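You operate a simulated robot arm through the tools that you are given. There is no shell and no other tool. Be economical: measure what you need, move in short steps, check, and stop when the job is done.

Carry out the task below with a simulated two-armed robot. There is one attempt and no reset: what you move stays moved.

## Task
Hold the red scrap tub on the top of the test bench steady with one hand and put the nozzle from the top of the spray table in it with the other.

The check looks at the end state, three seconds after you hand in, the way a careful person would. Anything else that was tipped, shoved, dropped, spilled or broken makes it a failure.

## Robot
Two 7-joint arms with three-finger grippers on one trunk, on a base that drives. Base frame: it is fixed to the floor where the robot stands at the start and does not move with it; the origin is under the middle of the robot, x ahead of it, y to its left, z up. Lengths are in mm, angles in degrees, forces in N, time in s.
The left shoulder is at the start at [22, 154, 1051], the right one opposite. With the tool pointing down near the work surface each hand reaches from about 100 to 600 mm from the robot's upright axis, wherever it stands, measured 20 degrees to its own side. Places, roughly: red scrap tub [3750, -1500, 1000]. Payload 2.69 kg a hand.
The TCP of each hand is the grasp point between the finger pads, 29 mm short of the fingertips. In the tool frame z runs along the fingers and y along their closing line. Largest opening 120 mm; the body of the gripper starts 78 mm behind the TCP.
Orientation is told as [roll, pitch, yaw] about the base's x, y, z axes, in that order, counted from this pose: with the fingers straight down and closing along the base's y, the tool's x points along the base's -x, its y along +y and its z along -z.

## Interface
- The arms move only by the tool jog_arm. It takes "left_rows", "right_rows" or both (then of equal length, played together; a hand with none holds still); each is text: rows parted by semicolons, each of 6 numbers parted by spaces: the shift along the tool's x, y, z in units of 50 mm (1.0 is 50 mm), then the turn, a rotation vector about the tool's x, y, z in units of 8 degrees (1.0 is 8 degrees). In form: dx dy dz rx ry rz; .... A call has 1 to 10 rows; each row shifts and turns the commanded pose from where the row before left it, along the tool's axes as they then stand. "left_claw" and "right_claw" are, for a hand that has rows, the finger opening in mm, from 0 to 120, set as the call begins (left out, the last holds). A call with a number of a shift or a turn outside -1 to 1 is refused whole. Each row takes 0.2 s and may step no farther than 50 mm and 8.6 degrees from the row before; otherwise, or with a gripper value out of range, the whole call is refused. Where a pose cannot be reached the arm comes as near as it can. A force on the tool above 40 N (or 10 N above the force at the start of the call, whichever is more), or a blocked arm, ends the call early, and 0.2 s more pass. The fingers move at their own pace and stop on an object; they squeeze with about 29 N. The grip force told is the motor's: it shows also when the fingers shut on nothing. Time passes only in rows, and 0.2 s behind the last, so rows that do not move let the fingers close. The reply holds the time, the measured pose of the TCP, the force on the tool along the base axes, the opening and the grip force, in the units named above and with some noise, with the torque about the TCP (base axes, N m) and any sound that the robot's microphone picked up, and new pictures: "show" is both (left out), scene, wrist or none (wrist: the cameras of the hands that moved).
- Cameras (640 x 400 px; columns grow to the right, rows downward): "scene" is now at [119.7, 29.3, 1227.1]; the picture's right is [0.33, -0.95, 0.00], its down [-0.29, -0.10, -0.95] and it looks along [0.90, 0.31, -0.31] (base axes); focal length 214 px, centre (320, 200). "left" rides on the left gripper at [63, 0, -104] in its tool frame; the picture's right is [0.00, 1.00, 0.00], its down [-0.83, 0.00, -0.56] and it looks along [-0.56, 0.00, 0.83] (tool axes); focal length 275 px, centre (320, 200). "right" rides on the right gripper at [63, 0, -104] in its tool frame; the picture's right is [0.00, 1.00, 0.00], its down [-0.83, 0.00, -0.56] and it looks along [-0.56, 0.00, 0.83] (tool axes); focal length 275 px, centre (320, 200). There is no depth. A picture from a camera that has moved, and an enlarged one, comes with that camera's place and axes in the base frame and with its lens.
- raise_lower(by): slides the trunk up (or, below 0, down) by that many mm; the arms and the scene camera ride with it, the base frame stays. It gives what a move gives, with no picture.
- roll_base(legs): drives the robot by 1 to 6 legs, each [ahead, left, turn to the left] in mm, mm and degrees, along the robot's own axes; the way and the turn of a leg run together, so that a leg with both is an arc; at most 1500 mm and 180 degrees a leg. The arms and the cameras ride along, it lands a little off, and it stops where it bumps. It gives what a move gives, and a new picture of the scene camera.
- aim_head(pan, tilt): turns the head with the scene camera to pan (to the left, within 80 degrees either way) and tilt (down, from -29 to 69), counted from straight ahead of the robot. It gives what a move gives, and a new picture of the scene camera.
- inspect(camera, box): a new picture of the part [left, top, right, bottom] of that camera's present view, enlarged. It takes no simulated time.
- hand_in(): hands the job in; it is judged then, once.

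Work in short steps. Places have to be worked out from the pictures, the camera data and where the tool is seen: move nearer, look again, correct. Check each grasp and each placing, and mend what went wrong. You have 120 turns and 260 pictures in all, those below and enlarged ones among them. Open the grippers and draw the arms clear of the work before you hand the job in, unless the task says otherwise; then end with one line.

The tools are called after ">>>" as a command line: name --argument value ..., lists and objects as JSON in quotes. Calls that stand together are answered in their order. jog_arm: Moves the arms, as the interface text tells. Its arguments: {"type":"object","properties":{"left_rows":{"type":"string"},"left_claw":{"type":"number"},"right_rows":{"type":"string"},"right_claw":{"type":"number"},"show":{"type":"string","enum":["both","scene","wrist","none"]}},"required":[]} The other tools are called the same way: raise_lower (by) slides the trunk up or down; roll_base (legs) drives the base; aim_head (pan, tilt) turns the head that bears the scene camera; inspect (camera, box) takes an enlarged picture of a part of a camera's view; hand_in () hands the job in.

At the start:

```text
time: 0.0
left_eef_pos: [325.5, 243.2, 1168.6]
left_orientation: [0.0, 0.0, 0.1]
left_wrist_force: [-0.4, 0.4, -0.1]
left_moment: [0.0, -0.02, 0.0]
left_finger_gap: 120.0
left_gripper_force: 0.1
right_eef_pos: [281.2, 2.2, 1149.0]
right_orientation: [0.0, -0.1, -0.1]
right_wrist_force: [0.4, -0.1, 0.0]
right_moment: [0.01, 0.02, -0.01]
right_finger_gap: 120.1
right_gripper_force: 0.0
trunk travel left (down, up): [-413.0, 25.0]
robot x, y, heading: [-2.8, 1.0, 0.3]
head pan, tilt: [19.0, 17.8]
```

scene: 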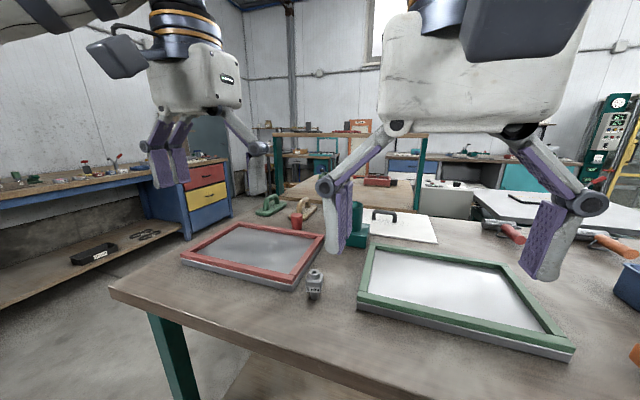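
right: 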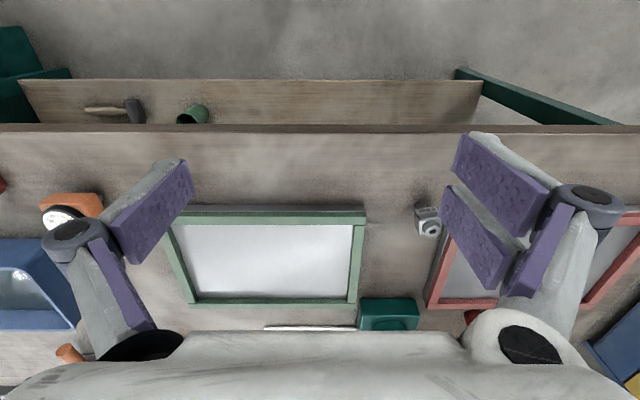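
left: 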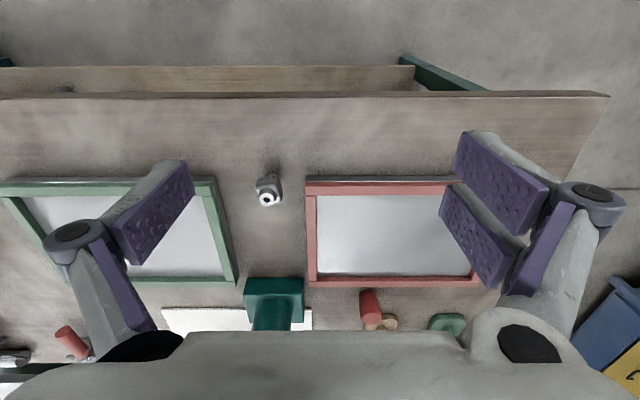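

The table ahead has screens and a small grey part; I need to find out whether it is the nozzle and this the spray table. I look closer.

>>> inspect --camera "scene" --box '[240, 180, 400, 310]'

>>> inspect --camera "left" --box '[220, 150, 320, 230]'

>>> aim_head --pan -20 --tilt 10

```text
3.08 times, centred on (320, 245) of scene
camera zoom: at [119.7, 29.3, 1227.1], right [0.33, -0.95, 0.0], down [-0.29, -0.1, -0.95], along [0.9, 0.31, -0.31], focal length 660 px, centre (320, 62)
```

zoom: 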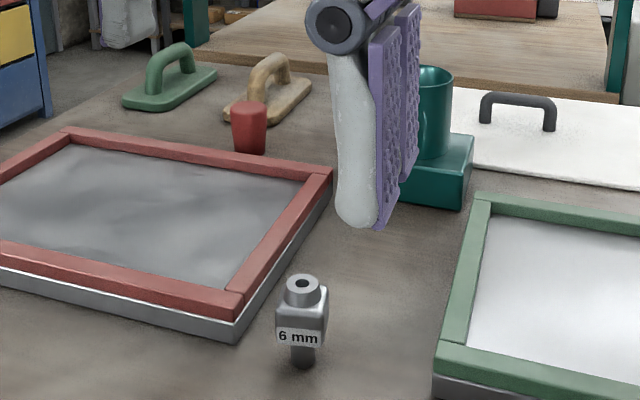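

```text
5.00 times, centred on (270, 190) of left
camera zoom: at [262.1, 244.4, 1272.7], right [0.0, 1.0, 0.0], down [0.83, 0.0, 0.56], along [0.56, 0.0, -0.83], focal length 1376 px, centre (570, 250)
```

zoom: 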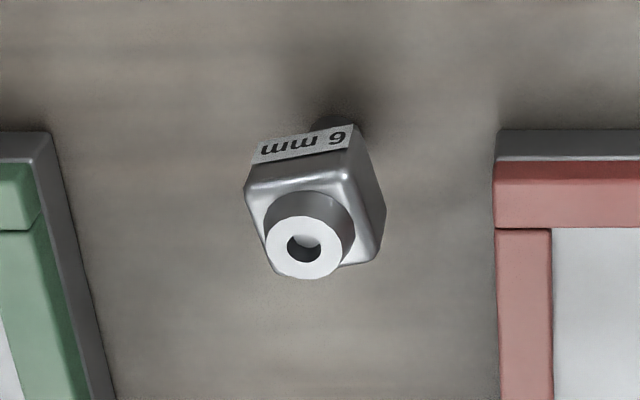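

```text
time: 1.1
left_eef_pos: [325.3, 243.6, 1169.0]
left_orientation: [0.0, 0.0, 0.0]
left_wrist_force: [0.2, -0.4, -0.2]
left_moment: [0.0, -0.02, -0.01]
left_finger_gap: 120.0
left_gripper_force: 0.1
right_eef_pos: [281.6, 1.0, 1149.6]
right_orientation: [0.1, -0.1, 0.0]
right_wrist_force: [-0.4, -0.5, 0.0]
right_moment: [-0.02, 0.0, -0.02]
right_finger_gap: 119.9
right_gripper_force: 0.0
trunk travel left (down, up): [-413.0, 25.0]
robot x, y, heading: [0.8, 3.9, 0.1]
head pan, tilt: [-20.0, 10.0]
camera scene: at [118.9, -32.8, 1239.8], right [-0.34, -0.94, 0.0], down [-0.16, 0.06, -0.98], along [0.93, -0.34, -0.17], focal length 214 px, centre (320, 200)
```

scene: 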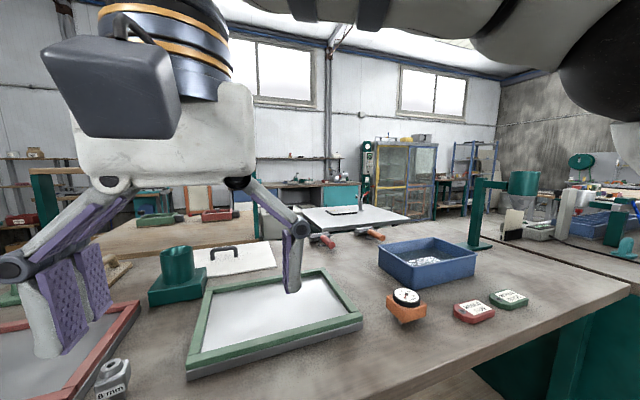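

>>> inspect --camera "scene" --box '[300, 120, 460, 220]'

>>> inspect --camera "scene" --box '[480, 140, 640, 260]'

>>> inspect --camera "scene" --box '[360, 220, 540, 340]'

>>> aim_head --pan -70 --tilt 10

>>> aim_head --pan 60 --tilt 15

```text
4.00 times, centred on (380, 170) of scene
camera zoom: at [118.9, -32.8, 1239.8], right [-0.34, -0.94, 0.0], down [-0.16, 0.06, -0.98], along [0.93, -0.34, -0.17], focal length 858 px, centre (80, 320)
```

zoom: 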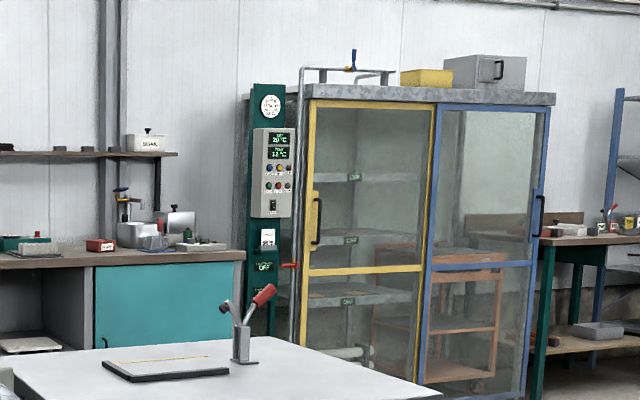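

```text
3.33 times, centred on (560, 200) of scene
camera zoom: at [118.9, -32.8, 1239.8], right [-0.34, -0.94, 0.0], down [-0.16, 0.06, -0.98], along [0.93, -0.34, -0.17], focal length 715 px, centre (-480, 200)
```

zoom: 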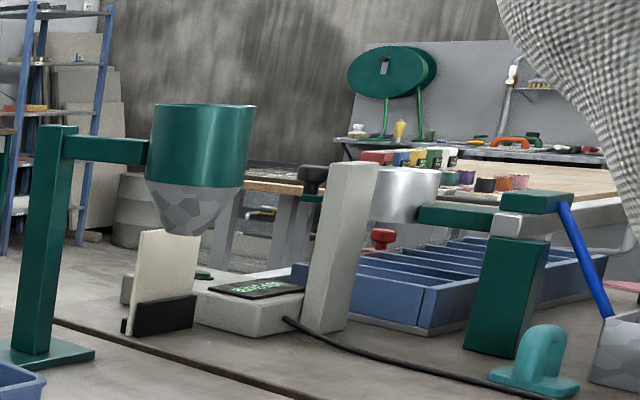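

```text
3.33 times, centred on (450, 280) of scene
camera zoom: at [118.9, -32.8, 1239.8], right [-0.34, -0.94, 0.0], down [-0.16, 0.06, -0.98], along [0.93, -0.34, -0.17], focal length 715 px, centre (-113, -67)
```

zoom: 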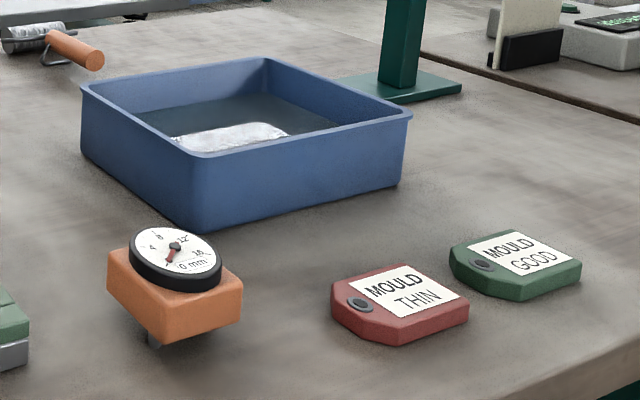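

```text
time: 2.2
left_eef_pos: [325.3, 244.7, 1168.7]
left_orientation: [0.0, 0.1, 0.0]
left_wrist_force: [-0.4, 0.1, 0.2]
left_moment: [-0.03, -0.01, 0.0]
left_finger_gap: 119.9
left_gripper_force: 0.1
right_eef_pos: [282.7, 1.7, 1149.9]
right_orientation: [0.1, -0.1, -0.1]
right_wrist_force: [0.5, 0.1, 0.2]
right_moment: [0.02, -0.03, 0.01]
right_finger_gap: 120.0
right_gripper_force: 0.1
trunk travel left (down, up): [-413.0, 25.0]
robot x, y, heading: [-0.9, 1.4, 0.1]
head pan, tilt: [-70.0, 10.0]
camera scene: at [63.4, -88.4, 1239.8], right [-0.94, -0.34, 0.0], down [-0.06, 0.16, -0.98], along [0.34, -0.93, -0.17], focal length 214 px, centre (320, 200)
```

scene: 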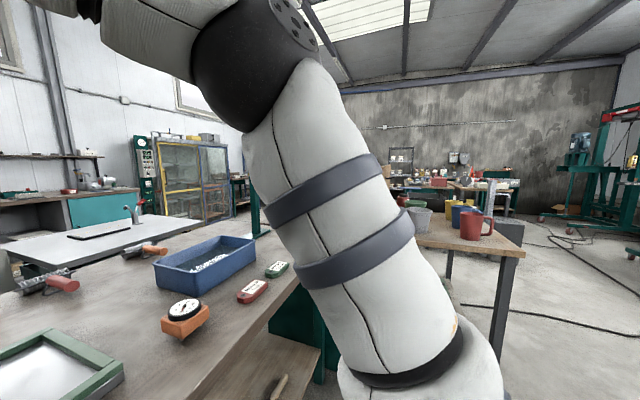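

```text
time: 4.3
left_eef_pos: [325.5, 244.2, 1169.2]
left_orientation: [0.1, -0.1, 0.1]
left_wrist_force: [0.3, -0.7, -0.5]
left_moment: [-0.01, -0.01, 0.02]
left_finger_gap: 120.4
left_gripper_force: 0.1
right_eef_pos: [281.2, 0.1, 1149.0]
right_orientation: [0.1, 0.0, -0.1]
right_wrist_force: [1.2, -0.4, -1.4]
right_moment: [0.02, -0.04, -0.01]
right_finger_gap: 120.0
right_gripper_force: 0.1
trunk travel left (down, up): [-413.0, 25.0]
robot x, y, heading: [1.3, 2.4, 0.2]
head pan, tilt: [60.0, 15.0]
camera scene: at [78.2, 79.8, 1231.7], right [0.87, -0.5, 0.0], down [-0.13, -0.22, -0.97], along [0.48, 0.84, -0.26], focal length 214 px, centre (320, 200)
```

scene: 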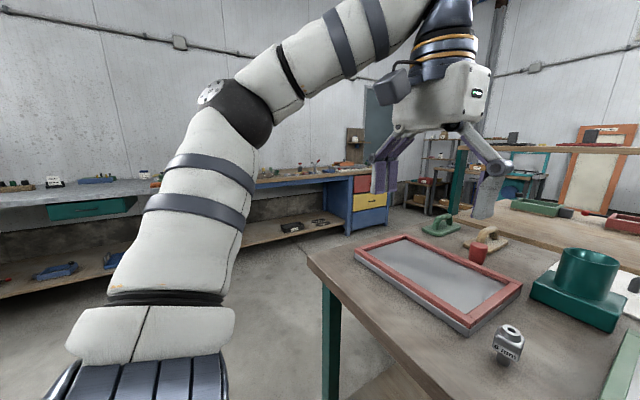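

>>> aim_head --pan 0 --tilt 8

>>> inspect --camera "scene" --box '[120, 130, 320, 255]'

>>> inspect --camera "scene" --box '[320, 130, 520, 255]'

>>> inspect --camera "scene" --box '[180, 260, 340, 360]'

```text
time: 5.6
left_eef_pos: [324.5, 244.5, 1170.2]
left_orientation: [0.0, 0.0, 0.1]
left_wrist_force: [-0.2, 0.1, 0.3]
left_moment: [0.03, 0.0, -0.03]
left_finger_gap: 120.0
left_gripper_force: 0.1
right_eef_pos: [281.8, 1.4, 1149.0]
right_orientation: [0.1, -0.1, -0.2]
right_wrist_force: [-0.7, -0.6, 1.0]
right_moment: [0.01, 0.0, -0.01]
right_finger_gap: 120.0
right_gripper_force: 0.0
trunk travel left (down, up): [-413.0, 25.0]
robot x, y, heading: [-0.4, 1.6, -0.4]
head pan, tilt: [0.0, 8.0]
camera scene: at [124.1, -1.0, 1243.1], right [0.0, -1.0, 0.0], down [-0.14, 0.0, -0.99], along [0.99, 0.0, -0.14], focal length 214 px, centre (320, 200)
```

scene: 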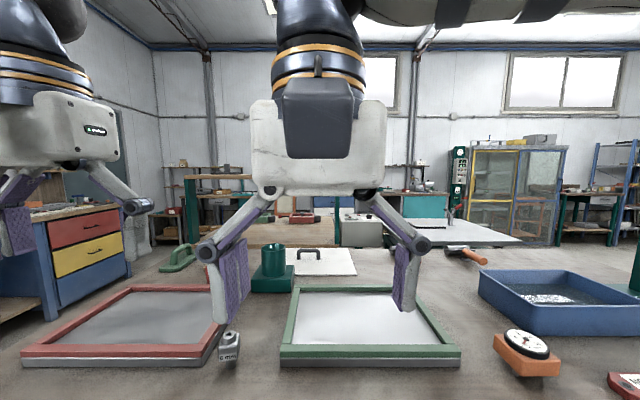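

```text
3.20 times, centred on (220, 192) of scene
camera zoom: at [124.1, -1.0, 1243.1], right [0.0, -1.0, 0.0], down [-0.14, 0.0, -0.99], along [0.99, 0.0, -0.14], focal length 686 px, centre (640, 224)
```

zoom: 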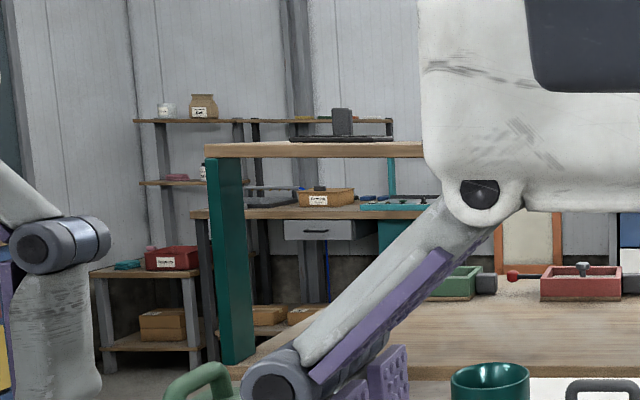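

```text
3.20 times, centred on (420, 192) of scene
camera zoom: at [124.1, -1.0, 1243.1], right [0.0, -1.0, 0.0], down [-0.14, 0.0, -0.99], along [0.99, 0.0, -0.14], focal length 686 px, centre (0, 224)
```

zoom: 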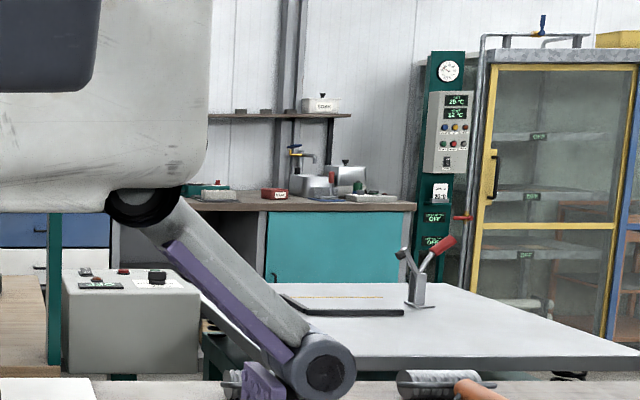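

```text
4.00 times, centred on (260, 310) of scene
camera zoom: at [124.1, -1.0, 1243.1], right [0.0, -1.0, 0.0], down [-0.14, 0.0, -0.99], along [0.99, 0.0, -0.14], focal length 858 px, centre (560, -240)
```

zoom: 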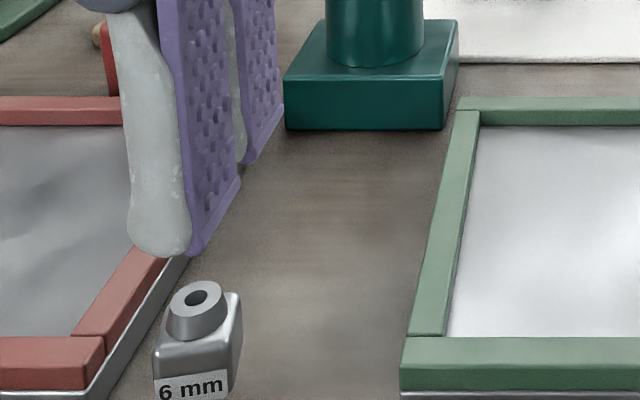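

The grey "6 mm" nozzle triangulates to about (484, 168), top z≈939, base ≈869, yawed ~20°. The red tub is visible on the far teal bench. I bring the left hand above the nozzle.

>>> jog_arm --left_rows "-0.636 -0.304 0.6 0 0 0;-0.636 -0.304 0.6 0 0 0;-0.636 -0.304 0.6 0 0 0;-0.636 -0.304 0.6 0 0 0;-0.636 -0.304 0.6 0 0 0;0 0 0 0 0 -0.83;0 0 0 0 0 -0.83;0 0 0 0 0 -0.83;0 0 0 0 0 0" --left_claw 64 --show "both"

>>> aim_head --pan 19 --tilt 30

```text
time: 7.6
left_eef_pos: [484.4, 168.5, 1019.3]
left_orientation: [0.0, 0.0, 20.1]
left_wrist_force: [-0.3, 0.9, -0.5]
left_moment: [-0.01, 0.01, 0.01]
left_finger_gap: 64.0
left_gripper_force: 0.1
right_eef_pos: [282.3, 1.6, 1150.1]
right_orientation: [0.1, -0.1, -0.1]
right_wrist_force: [0.0, -0.1, 0.2]
right_moment: [0.01, 0.0, 0.04]
right_finger_gap: 119.9
right_gripper_force: 0.1
trunk travel left (down, up): [-413.0, 25.0]
robot x, y, heading: [0.5, 0.8, -0.2]
head pan, tilt: [0.0, 8.0]
camera scene: at [124.2, -1.1, 1243.0], right [0.0, -1.0, 0.0], down [-0.14, 0.0, -0.99], along [0.99, 0.0, -0.14], focal length 214 px, centre (320, 200)
camera left: at [425.1, 146.6, 1122.8], right [-0.34, 0.94, 0.0], down [0.78, 0.28, 0.56], along [0.52, 0.19, -0.83], focal length 275 px, centre (320, 200)
```

scene: 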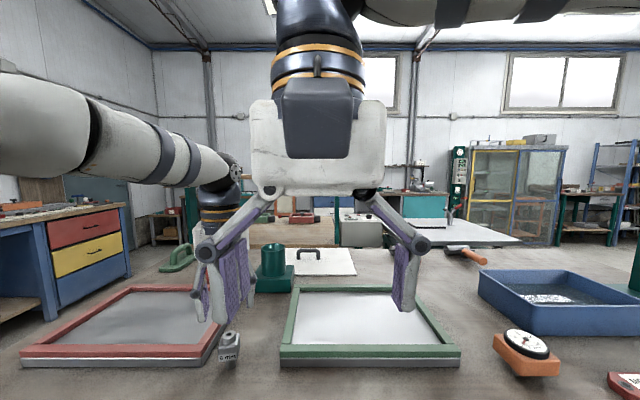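
left: 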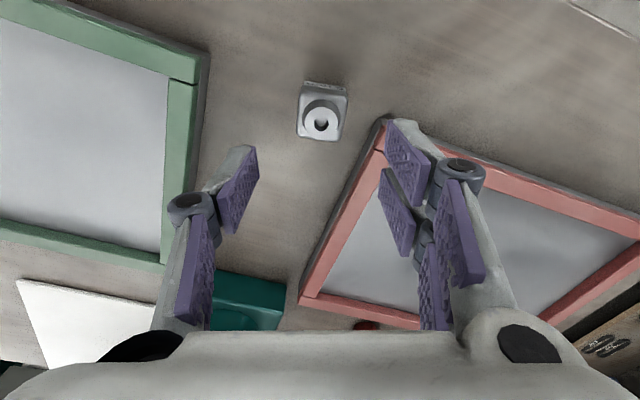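

```text
time: 8.5
left_eef_pos: [484.1, 167.3, 1019.3]
left_orientation: [0.1, 0.0, 20.0]
left_wrist_force: [0.5, -0.3, 1.4]
left_moment: [-0.01, 0.0, 0.03]
left_finger_gap: 64.0
left_gripper_force: 0.0
right_eef_pos: [282.0, 1.1, 1148.1]
right_orientation: [0.1, -0.2, -0.1]
right_wrist_force: [1.2, 0.1, -0.3]
right_moment: [-0.03, -0.03, 0.0]
right_finger_gap: 120.1
right_gripper_force: 0.0
trunk travel left (down, up): [-413.0, 25.0]
robot x, y, heading: [-0.5, -0.5, -0.4]
head pan, tilt: [19.0, 30.0]
camera scene: at [117.0, 28.3, 1207.6], right [0.32, -0.95, 0.0], down [-0.47, -0.16, -0.87], along [0.82, 0.28, -0.5], focal length 214 px, centre (320, 200)
```

scene: 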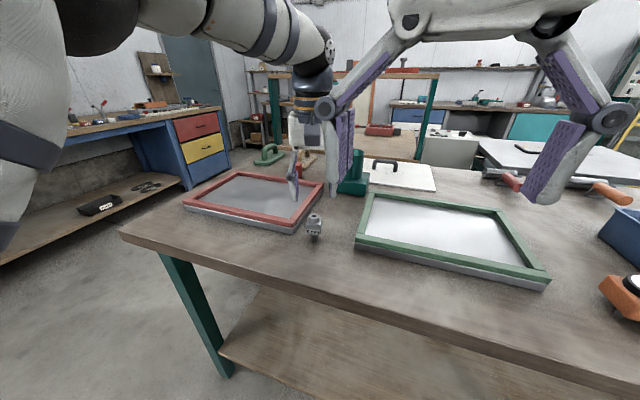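

Alignment is good (nozzle ~35 mm wide, centred, frame corner 51 mm aside). I narrow to 52 mm, descend to z≈911 and look before closing.

>>> jog_arm --left_rows "0 0 0 0 0 0;0 0 0.72 0 0 0;0 0 0.72 0 0 0;0 0 0.72 0 0 0" --left_claw 52 --show "both"

>>> inspect --camera "scene" --box '[250, 170, 370, 260]'

```text
time: 9.5
left_eef_pos: [484.6, 169.4, 909.6]
left_orientation: [0.0, 0.0, 19.9]
left_wrist_force: [-0.1, -0.6, 0.1]
left_moment: [-0.01, 0.02, -0.02]
left_finger_gap: 51.6
left_gripper_force: 0.0
right_eef_pos: [282.5, 0.9, 1148.2]
right_orientation: [0.1, 0.0, -0.1]
right_wrist_force: [0.2, 0.6, 0.2]
right_moment: [-0.01, 0.04, 0.01]
right_finger_gap: 119.9
right_gripper_force: 0.1
trunk travel left (down, up): [-413.0, 25.0]
robot x, y, heading: [2.0, 1.7, -0.1]
head pan, tilt: [19.0, 30.0]
camera scene: at [117.4, 28.4, 1207.4], right [0.33, -0.95, 0.0], down [-0.47, -0.16, -0.87], along [0.82, 0.28, -0.5], focal length 214 px, centre (320, 200)
camera left: at [425.2, 147.2, 1013.8], right [-0.34, 0.94, 0.0], down [0.78, 0.28, 0.56], along [0.52, 0.19, -0.83], focal length 275 px, centre (320, 200)
```

scene: 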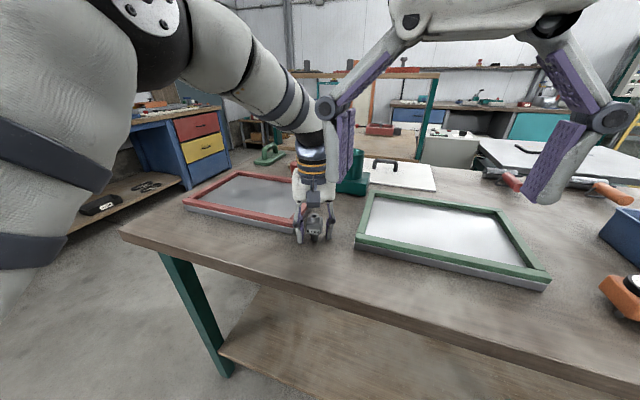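
left: 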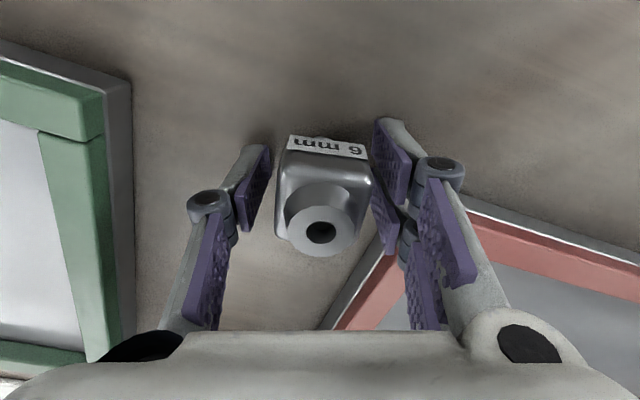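

```text
4.44 times, centred on (310, 215) of scene
camera zoom: at [117.4, 28.4, 1207.4], right [0.33, -0.95, 0.0], down [-0.47, -0.16, -0.87], along [0.82, 0.28, -0.5], focal length 953 px, centre (364, 133)
```

zoom: 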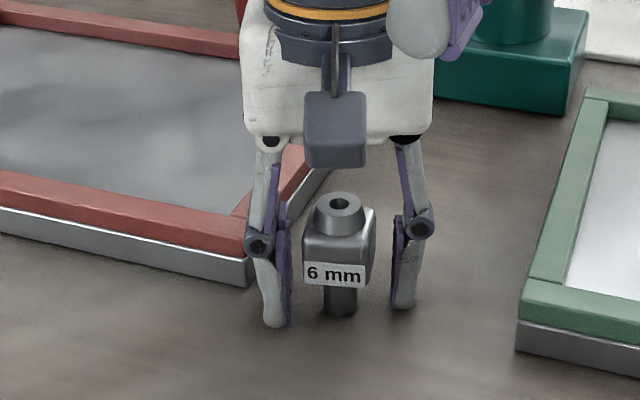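

Fingers straddle the block cleanly. I close and let the fingers settle.

>>> jog_arm --left_rows "0 0 0 0 0 0;0 0 0 0 0 0;0 0 0 0 0 0" --left_claw 0 --show "none"

>>> jog_arm --left_rows "0 0 -0.5 0 0 0;0 0 -1 0 0 0;0 0 -1 0 0 0;0 0 -1 0 0 0" --show "both"

```text
time: 10.3
left_eef_pos: [484.1, 167.2, 911.3]
left_orientation: [0.1, 0.0, 19.9]
left_wrist_force: [0.3, -0.8, 0.5]
left_moment: [-0.02, 0.0, -0.01]
left_finger_gap: 32.2
left_gripper_force: 28.9
right_eef_pos: [280.5, 0.7, 1149.2]
right_orientation: [0.1, -0.1, -0.1]
right_wrist_force: [0.1, -0.3, -0.2]
right_moment: [-0.01, 0.01, -0.03]
right_finger_gap: 120.3
right_gripper_force: 0.1
trunk travel left (down, up): [-413.0, 25.0]
robot x, y, heading: [-0.5, 2.3, 0.1]
head pan, tilt: [19.0, 30.0]
```

```text
time: 11.3
left_eef_pos: [482.2, 167.8, 1086.1]
left_orientation: [0.0, 0.0, 20.0]
left_wrist_force: [0.0, 0.0, -0.2]
left_moment: [0.02, -0.02, 0.03]
left_finger_gap: 0.0
left_gripper_force: 28.3
right_eef_pos: [281.3, 2.1, 1149.3]
right_orientation: [0.0, -0.1, -0.1]
right_wrist_force: [0.0, 0.1, -0.2]
right_moment: [0.01, 0.03, -0.01]
right_finger_gap: 119.9
right_gripper_force: 0.1
trunk travel left (down, up): [-413.0, 25.0]
robot x, y, heading: [2.2, -0.2, 0.2]
head pan, tilt: [19.0, 30.0]
camera scene: at [116.8, 28.2, 1207.5], right [0.33, -0.95, 0.0], down [-0.47, -0.16, -0.87], along [0.82, 0.28, -0.5], focal length 214 px, centre (320, 200)
camera left: at [424.2, 146.0, 1190.4], right [-0.34, 0.94, 0.0], down [0.78, 0.28, 0.56], along [0.52, 0.19, -0.83], focal length 275 px, centre (320, 200)
```

scene: 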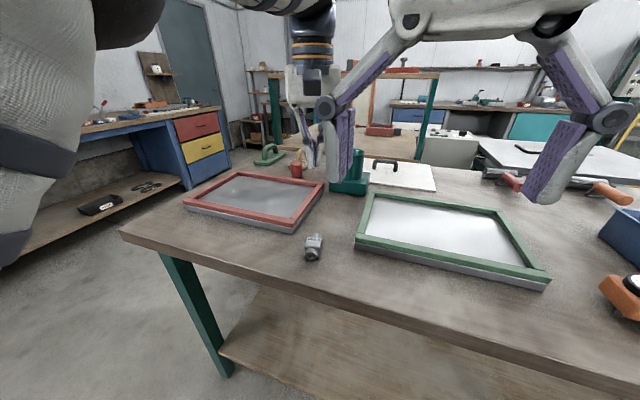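
left: 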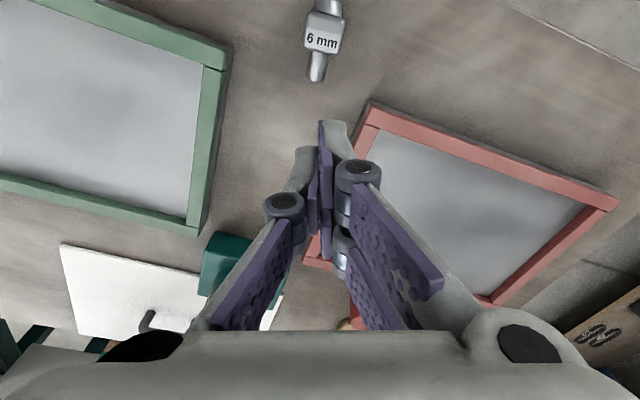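

The nozzle slipped out and is now lying on the table. I look at it closely from both cameras.

>>> inspect --camera "scene" --box '[270, 220, 350, 280]'

>>> inspect --camera "left" --box '[270, 0, 380, 90]'

```text
6.67 times, centred on (310, 250) of scene
camera zoom: at [116.8, 28.2, 1207.5], right [0.33, -0.95, 0.0], down [-0.47, -0.16, -0.87], along [0.82, 0.28, -0.5], focal length 1430 px, centre (387, -133)
```

zoom: 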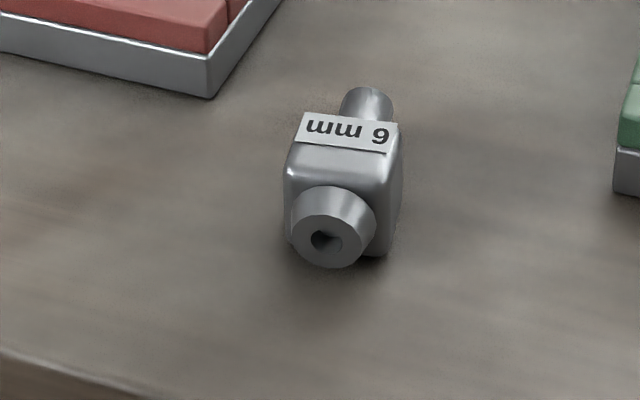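

```text
4.44 times, centred on (325, 45) of left
camera zoom: at [424.2, 146.0, 1190.4], right [-0.34, 0.94, 0.0], down [0.78, 0.28, 0.56], along [0.52, 0.19, -0.83], focal length 1224 px, centre (298, 889)
```

zoom: 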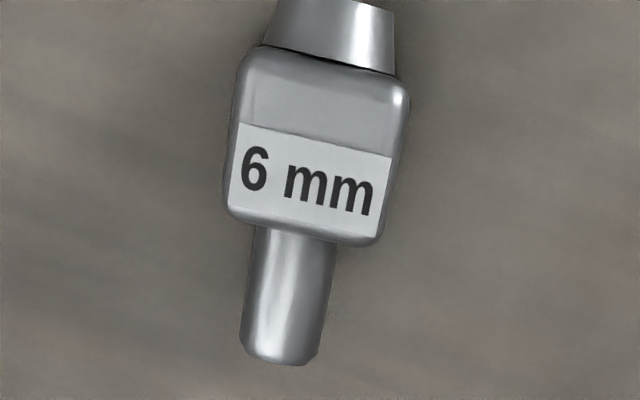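

The nozzle is intact, lying with block centre ≈(437,155), axis yaw ≈9°. I re-align above it and open.

>>> jog_arm --left_rows "0 0 0 0 0 0.69;0 0 0 0 0 0.69;0.475 -0.055 0.63 0 0 0;0.475 -0.055 0.63 0 0 0;0 0 0.63 0 0 0;0 0 0 0 0 0" --left_claw 60 --show "wrist"

>>> inspect --camera "left" --box '[260, 60, 380, 150]'

```text
time: 12.7
left_eef_pos: [437.7, 153.0, 991.9]
left_orientation: [-0.1, -0.1, 8.9]
left_wrist_force: [0.1, 0.6, 0.6]
left_moment: [-0.01, 0.01, -0.01]
left_finger_gap: 60.2
left_gripper_force: 0.1
right_eef_pos: [280.4, 0.8, 1149.3]
right_orientation: [0.1, -0.1, 0.0]
right_wrist_force: [0.3, -0.4, 0.7]
right_moment: [0.02, 0.01, 0.01]
right_finger_gap: 120.0
right_gripper_force: 0.1
trunk travel left (down, up): [-413.0, 25.0]
robot x, y, heading: [-0.9, -3.4, -0.1]
head pan, tilt: [19.0, 30.0]
camera left: at [374.2, 145.3, 1095.0], right [-0.15, 0.99, 0.0], down [0.82, 0.12, 0.56], along [0.55, 0.08, -0.83], focal length 275 px, centre (320, 200)
```

left: 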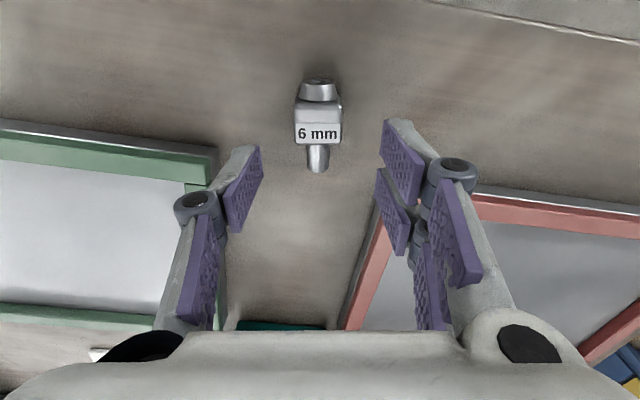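

```text
4.44 times, centred on (320, 105) of left
camera zoom: at [374.2, 145.3, 1095.0], right [-0.15, 0.99, 0.0], down [0.82, 0.12, 0.56], along [0.55, 0.08, -0.83], focal length 1224 px, centre (320, 622)
```

zoom: 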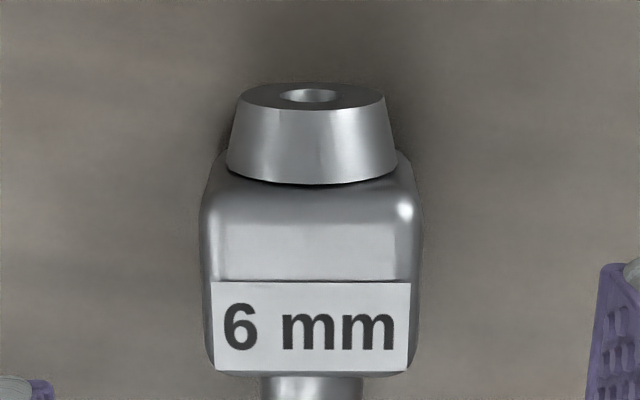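

Centred and aligned. I descend to z≈904 with 50 mm opening, then close and check.

>>> jog_arm --left_rows "0 0 0 0 0 0;0 0 0.6 0 0 0;0 0 0.6 0 0 0;0 0 0.54 0 0 0" --left_claw 52 --show "wrist"

>>> inspect --camera "scene" --box '[270, 210, 350, 270]'

```text
time: 13.7
left_eef_pos: [436.3, 154.8, 908.0]
left_orientation: [-0.2, -0.5, 8.9]
left_wrist_force: [0.0, 1.0, 14.5]
left_moment: [0.35, 0.27, 0.01]
left_finger_gap: 52.3
left_gripper_force: 0.0
right_eef_pos: [278.9, 1.1, 1150.5]
right_orientation: [0.1, -0.3, -0.1]
right_wrist_force: [-0.6, 0.3, 0.7]
right_moment: [0.03, -0.01, 0.01]
right_finger_gap: 119.9
right_gripper_force: 0.1
trunk travel left (down, up): [-413.0, 25.0]
robot x, y, heading: [-1.4, 1.5, -0.1]
head pan, tilt: [19.0, 30.0]
camera left: at [374.1, 145.3, 1010.8], right [-0.15, 0.99, 0.0], down [0.82, 0.13, 0.56], along [0.56, 0.08, -0.83], focal length 275 px, centre (320, 200)
```

left: 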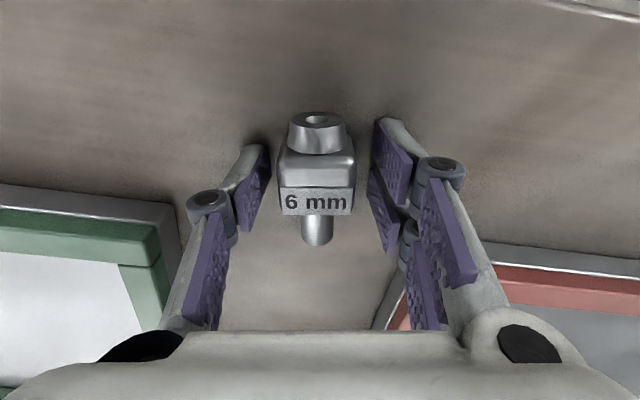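

```text
6.67 times, centred on (310, 240) of scene
camera zoom: at [114.6, 28.0, 1208.3], right [0.33, -0.95, 0.0], down [-0.47, -0.16, -0.87], along [0.82, 0.28, -0.5], focal length 1430 px, centre (387, -67)
```

zoom: 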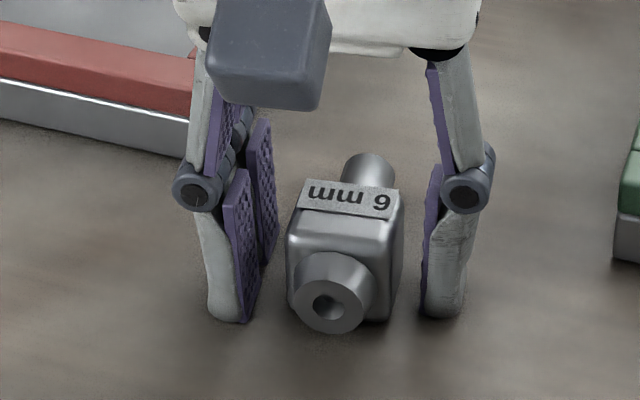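

Fingertips touch the table at TCP 908 (table ≈879). I back up a few mm, close, and lift very gently a little, then check.

>>> jog_arm --left_rows "0 0 -0.12 0 0 0;0 0 0 0 0 0" --show "none"

>>> jog_arm --left_rows "0 0 0 0 0 0;0 0 0 0 0 0;0 0 0 0 0 0" --left_claw 0 --show "wrist"

>>> jog_arm --left_rows "0 0 -0.05 0 0 0;0 0 -0.05 0 0 0;0 0 -0.1 0 0 0;0 0 -0.1 0 0 0" --show "wrist"

>>> inspect --camera "scene" --box '[270, 210, 350, 270]'

```text
time: 14.3
left_eef_pos: [437.1, 155.4, 909.6]
left_orientation: [-0.1, 0.1, 8.8]
left_wrist_force: [-0.1, -0.2, -0.6]
left_moment: [-0.01, 0.0, -0.02]
left_finger_gap: 51.8
left_gripper_force: 0.0
right_eef_pos: [281.1, 1.7, 1149.0]
right_orientation: [0.2, -0.1, -0.1]
right_wrist_force: [0.2, 0.8, -0.4]
right_moment: [-0.02, 0.0, 0.01]
right_finger_gap: 120.0
right_gripper_force: 0.0
trunk travel left (down, up): [-413.0, 25.0]
robot x, y, heading: [0.4, -0.6, -0.3]
head pan, tilt: [19.0, 30.0]
```

```text
time: 15.1
left_eef_pos: [437.2, 154.7, 911.7]
left_orientation: [0.0, 0.0, 8.8]
left_wrist_force: [-1.3, 0.5, 0.2]
left_moment: [0.02, 0.0, -0.01]
left_finger_gap: 33.2
left_gripper_force: 29.2
right_eef_pos: [281.6, 1.6, 1149.0]
right_orientation: [0.0, -0.1, -0.1]
right_wrist_force: [0.7, 0.9, -0.3]
right_moment: [0.02, 0.01, 0.0]
right_finger_gap: 119.9
right_gripper_force: 0.1
trunk travel left (down, up): [-413.0, 25.0]
robot x, y, heading: [-1.3, 0.2, 0.2]
head pan, tilt: [19.0, 30.0]
camera left: at [375.5, 145.6, 1014.4], right [-0.15, 0.99, 0.0], down [0.82, 0.13, 0.56], along [0.55, 0.08, -0.83], focal length 275 px, centre (320, 200)
```

left: 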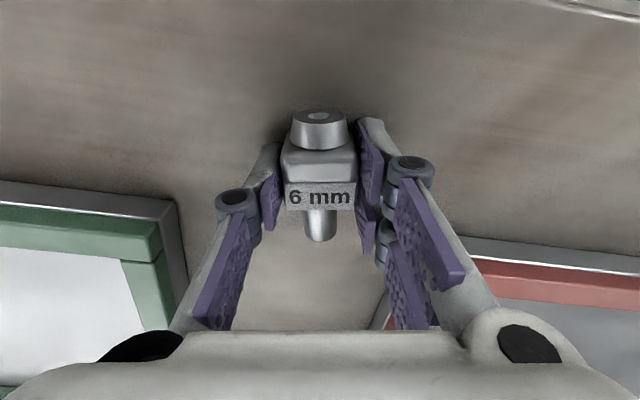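

```text
time: 16.1
left_eef_pos: [436.8, 154.8, 924.6]
left_orientation: [0.0, 0.0, 9.0]
left_wrist_force: [0.1, 0.2, -1.9]
left_moment: [0.0, 0.0, 0.04]
left_finger_gap: 33.2
left_gripper_force: 29.1
right_eef_pos: [280.7, 1.0, 1149.1]
right_orientation: [0.1, -0.1, -0.1]
right_wrist_force: [0.2, -0.1, -0.9]
right_moment: [0.01, -0.02, -0.02]
right_finger_gap: 120.0
right_gripper_force: 0.1
trunk travel left (down, up): [-413.0, 25.0]
robot x, y, heading: [1.7, -3.2, 0.1]
head pan, tilt: [19.0, 30.0]
camera left: at [375.7, 145.5, 1029.0], right [-0.15, 0.99, 0.0], down [0.82, 0.13, 0.56], along [0.55, 0.08, -0.83], focal length 275 px, centre (320, 200)
```

left: 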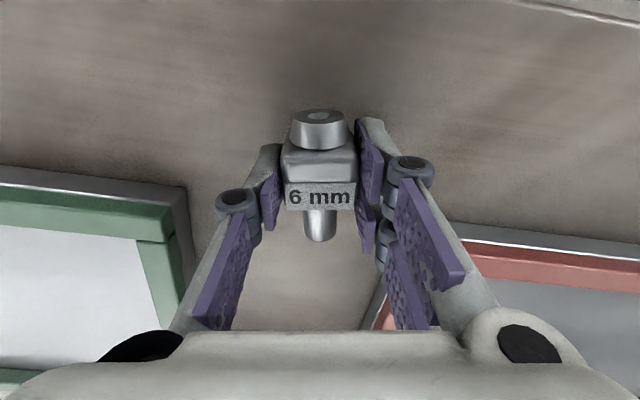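

```text
6.67 times, centred on (310, 240) of scene
camera zoom: at [117.0, 28.4, 1207.5], right [0.33, -0.95, 0.0], down [-0.47, -0.16, -0.87], along [0.82, 0.28, -0.5], focal length 1430 px, centre (387, -67)
```

zoom: 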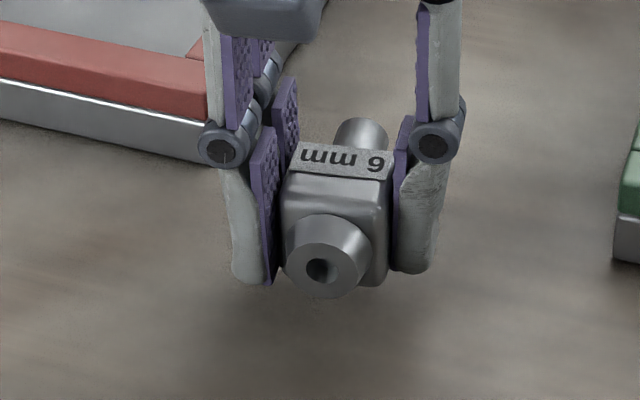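

The nozzle is held and off the table. I keep lifting gently and check for slip.

>>> jog_arm --left_rows "0 0 -0.1 0 0 0;0 0 -0.15 0 0 0;0 0 -0.2 0 0 0;0 0 -0.25 0 0 0;0 0 -0.25 0 0 0;0 0 -0.25 0 0 0;0 0 -0.2 0 0 0;0 0 -0.15 0 0 0;0 0 -0.1 0 0 0" --show "wrist"

```text
time: 18.1
left_eef_pos: [437.6, 154.5, 1007.5]
left_orientation: [-0.1, 0.0, 8.9]
left_wrist_force: [0.2, 0.6, -0.9]
left_moment: [0.01, 0.02, -0.04]
left_finger_gap: 33.5
left_gripper_force: 29.1
right_eef_pos: [281.4, 1.4, 1149.5]
right_orientation: [0.1, -0.1, 0.0]
right_wrist_force: [-0.7, 0.5, 0.2]
right_moment: [-0.01, 0.0, 0.0]
right_finger_gap: 119.8
right_gripper_force: 0.1
trunk travel left (down, up): [-413.0, 25.0]
robot x, y, heading: [-1.9, -2.9, 0.0]
head pan, tilt: [19.0, 30.0]
camera left: at [376.1, 145.8, 1111.8], right [-0.15, 0.99, 0.0], down [0.82, 0.13, 0.56], along [0.55, 0.08, -0.83], focal length 275 px, centre (320, 200)
```

left: 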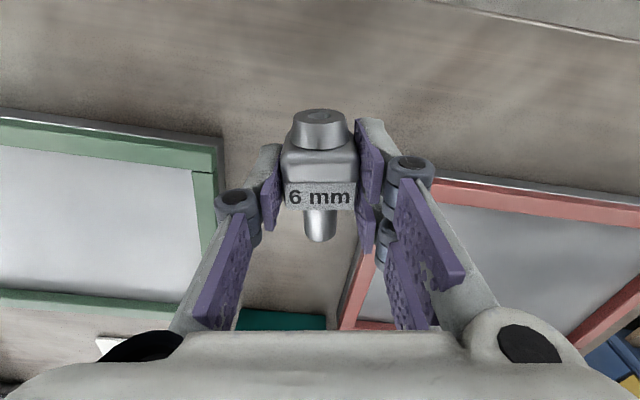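

Grip is solid. I test that a small base move doesn't shake it loose while it's still above the table, and look to the left-front.

>>> roll_base --legs '[[0, 60, 0], [0, -60, 0]]'

>>> inspect --camera "left" --box '[160, 60, 480, 260]'

>>> aim_head --pan 40 --tilt 12

>>> aim_head --pan -40 --tilt 12

```text
time: 20.0
left_eef_pos: [437.5, 154.3, 1007.9]
left_orientation: [0.0, 0.0, 8.9]
left_wrist_force: [-0.1, 0.4, -0.5]
left_moment: [0.02, 0.04, 0.01]
left_finger_gap: 33.2
left_gripper_force: 29.5
right_eef_pos: [281.3, 0.8, 1149.8]
right_orientation: [0.0, -0.1, -0.1]
right_wrist_force: [0.1, -1.3, 0.4]
right_moment: [0.03, -0.04, 0.02]
right_finger_gap: 119.9
right_gripper_force: 0.1
trunk travel left (down, up): [-413.0, 25.0]
robot x, y, heading: [-2.7, 2.9, 0.0]
head pan, tilt: [19.0, 30.0]
camera scene: at [117.1, 28.1, 1207.5], right [0.32, -0.95, 0.0], down [-0.47, -0.16, -0.87], along [0.82, 0.28, -0.5], focal length 214 px, centre (320, 200)
```

scene: 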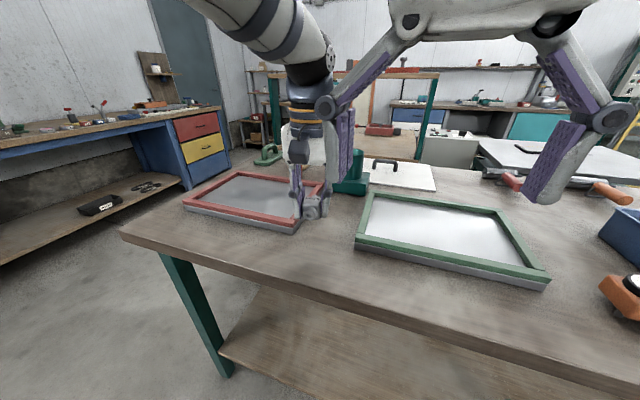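

```text
2.00 times, centred on (320, 160) of left
camera zoom: at [376.2, 145.4, 1111.7], right [-0.15, 0.99, 0.0], down [0.82, 0.12, 0.56], along [0.55, 0.08, -0.83], focal length 551 px, centre (320, 280)
```

zoom: 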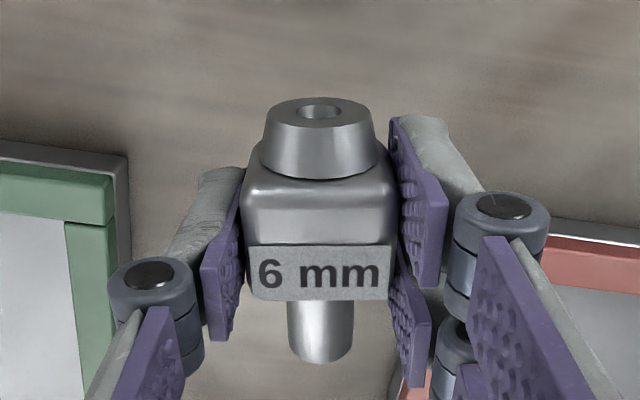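

```text
time: 20.8
left_eef_pos: [437.9, 154.6, 1008.4]
left_orientation: [0.1, -0.1, 9.0]
left_wrist_force: [-0.4, -0.8, -1.5]
left_moment: [-0.01, -0.04, 0.03]
left_finger_gap: 33.5
left_gripper_force: 28.7
right_eef_pos: [281.1, 1.0, 1150.0]
right_orientation: [0.1, -0.1, -0.1]
right_wrist_force: [0.4, 0.0, -1.0]
right_moment: [0.01, -0.01, -0.02]
right_finger_gap: 120.0
right_gripper_force: 0.1
trunk travel left (down, up): [-413.0, 25.0]
robot x, y, heading: [-2.9, -2.3, 0.1]
head pan, tilt: [40.0, 12.0]
camera scene: at [103.1, 59.1, 1236.5], right [0.64, -0.77, 0.0], down [-0.16, -0.13, -0.98], along [0.75, 0.63, -0.21], focal length 214 px, centre (320, 200)
```

scene: 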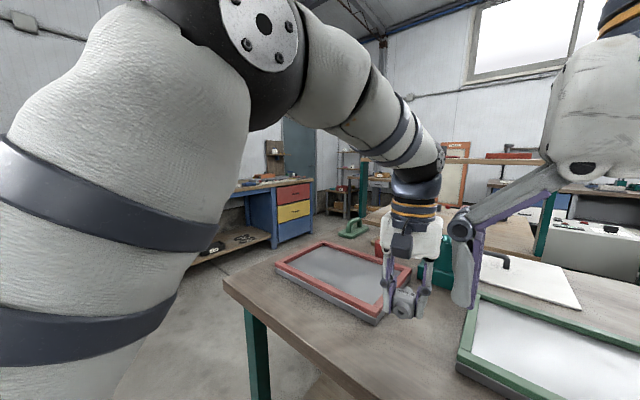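

```text
time: 22.4
left_eef_pos: [439.4, 155.0, 1008.2]
left_orientation: [0.0, 0.0, 8.9]
left_wrist_force: [0.1, -0.5, -1.1]
left_moment: [0.02, -0.03, 0.0]
left_finger_gap: 33.7
left_gripper_force: 29.3
right_eef_pos: [281.4, 1.6, 1149.3]
right_orientation: [0.2, -0.1, 0.0]
right_wrist_force: [0.3, -0.7, 0.7]
right_moment: [0.01, 0.0, -0.02]
right_finger_gap: 120.0
right_gripper_force: 0.0
trunk travel left (down, up): [-413.0, 25.0]
robot x, y, heading: [-0.0, 1.7, 0.0]
head pan, tilt: [-40.0, 12.0]
camera scene: at [103.0, -60.6, 1236.6], right [-0.64, -0.77, 0.0], down [-0.16, 0.13, -0.98], along [0.75, -0.63, -0.21], focal length 214 px, centre (320, 200)
```

scene: 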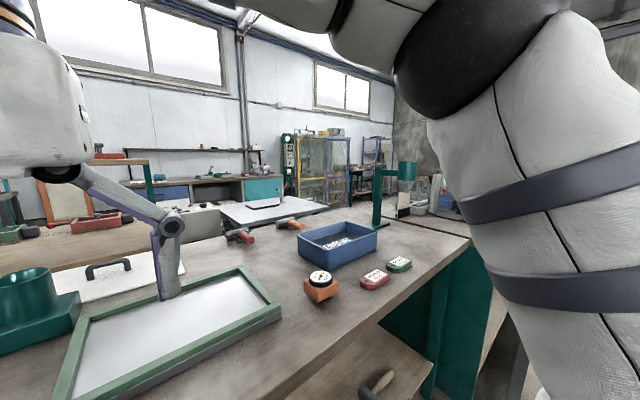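

The grip survived the base motion. I zoom in on possible routes to the right side.

>>> inspect --camera "scene" --box '[360, 130, 520, 260]'

>>> inspect --camera "scene" --box '[180, 120, 340, 240]'

```text
3.08 times, centred on (440, 195) of scene
camera zoom: at [103.0, -60.6, 1236.6], right [-0.64, -0.77, 0.0], down [-0.16, 0.13, -0.98], along [0.75, -0.63, -0.21], focal length 660 px, centre (-49, 215)
```

zoom: 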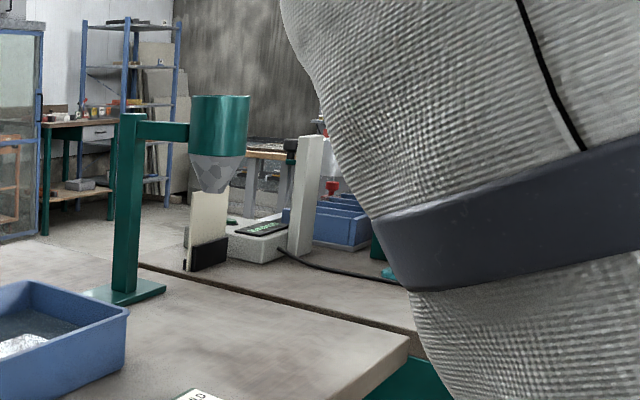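

```text
3.33 times, centred on (260, 180) of scene
camera zoom: at [103.0, -60.6, 1236.6], right [-0.64, -0.77, 0.0], down [-0.16, 0.13, -0.98], along [0.75, -0.63, -0.21], focal length 715 px, centre (520, 267)
```

zoom: 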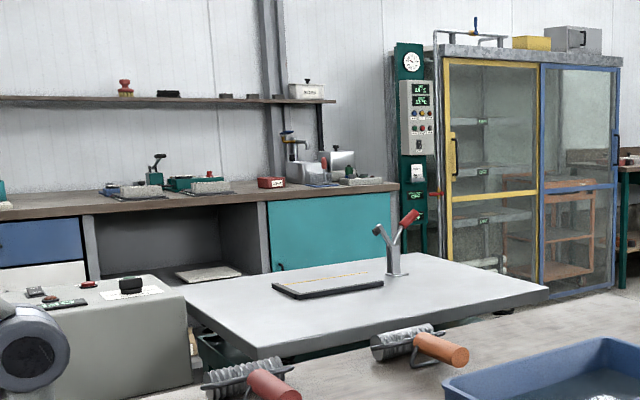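

Tables abut on the right; the left aisle (y≈620–2000) is open. I back off and sidestep into it.

>>> roll_base --legs '[[-260, 0, 0], [0, 1250, 0]]'

>>> aim_head --pan -25 --tilt 15

>>> aim_head --pan 5 --tilt 20

```text
time: 33.6
left_eef_pos: [181.9, 1394.1, 1008.4]
left_orientation: [0.0, -0.1, 8.5]
left_wrist_force: [-0.4, 0.4, -1.2]
left_moment: [0.01, -0.01, -0.04]
left_finger_gap: 33.4
left_gripper_force: 29.2
right_eef_pos: [24.7, 1240.8, 1148.9]
right_orientation: [0.2, -0.2, -0.4]
right_wrist_force: [-0.6, 0.2, -0.4]
right_moment: [-0.01, 0.02, 0.02]
right_finger_gap: 120.0
right_gripper_force: 0.1
trunk travel left (down, up): [-413.0, 25.0]
robot x, y, heading: [-255.5, 1243.7, -0.5]
head pan, tilt: [-40.0, 12.0]
camera scene: at [-155.0, 1180.0, 1236.6], right [-0.65, -0.76, 0.0], down [-0.16, 0.13, -0.98], along [0.75, -0.63, -0.21], focal length 214 px, centre (320, 200)
```

scene: 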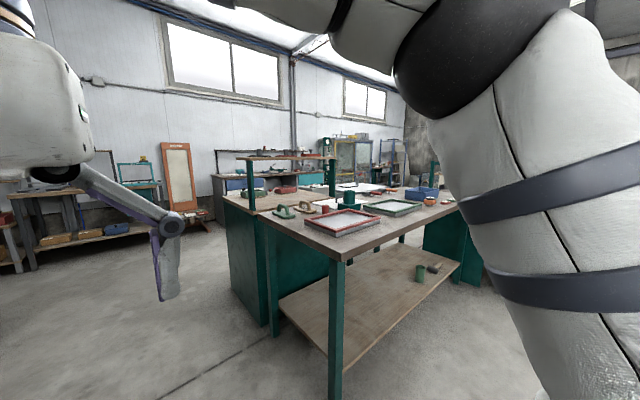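

```text
time: 34.4
left_eef_pos: [182.0, 1394.1, 1008.7]
left_orientation: [0.0, 0.0, 8.6]
left_wrist_force: [0.4, -0.6, -0.9]
left_moment: [0.0, 0.0, 0.0]
left_finger_gap: 33.5
left_gripper_force: 28.3
right_eef_pos: [24.4, 1242.9, 1149.1]
right_orientation: [0.1, -0.2, -0.4]
right_wrist_force: [0.1, 0.1, 0.3]
right_moment: [0.04, 0.0, 0.0]
right_finger_gap: 120.0
right_gripper_force: 0.1
trunk travel left (down, up): [-413.0, 25.0]
robot x, y, heading: [-259.1, 1239.1, -0.2]
head pan, tilt: [-25.0, 15.0]
camera scene: at [-141.7, 1200.3, 1231.7], right [-0.43, -0.9, 0.0], down [-0.23, 0.11, -0.97], along [0.87, -0.41, -0.26], focal length 214 px, centre (320, 200)
```

scene: 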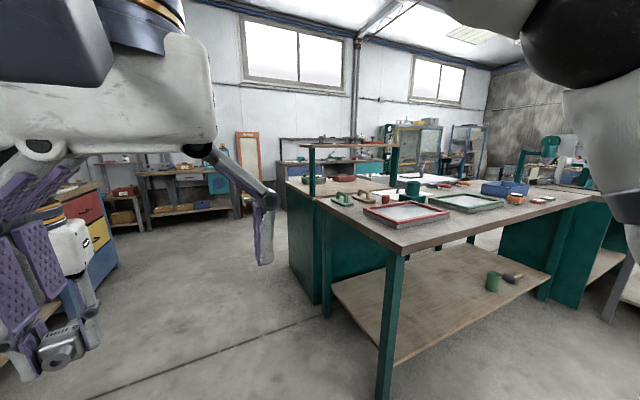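

```text
time: 35.3
left_eef_pos: [180.8, 1394.4, 1007.6]
left_orientation: [0.1, 0.0, 8.6]
left_wrist_force: [0.1, 0.2, -0.8]
left_moment: [0.0, 0.02, -0.01]
left_finger_gap: 32.9
left_gripper_force: 29.1
right_eef_pos: [23.4, 1241.3, 1149.6]
right_orientation: [0.1, -0.1, -0.4]
right_wrist_force: [0.3, 0.4, 0.4]
right_moment: [-0.01, 0.0, 0.02]
right_finger_gap: 119.7
right_gripper_force: 0.1
trunk travel left (down, up): [-413.0, 25.0]
robot x, y, heading: [-256.3, 1242.9, -0.3]
head pan, tilt: [5.0, 20.0]
camera scene: at [-133.3, 1247.8, 1223.5], right [0.08, -1.0, 0.0], down [-0.34, -0.03, -0.94], along [0.94, 0.08, -0.34], focal length 214 px, centre (320, 200)
```

scene: 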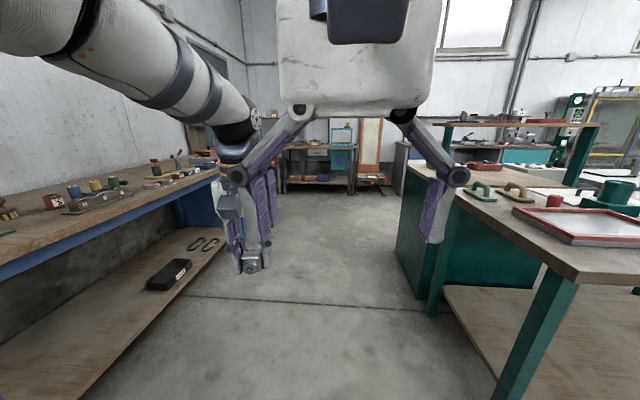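

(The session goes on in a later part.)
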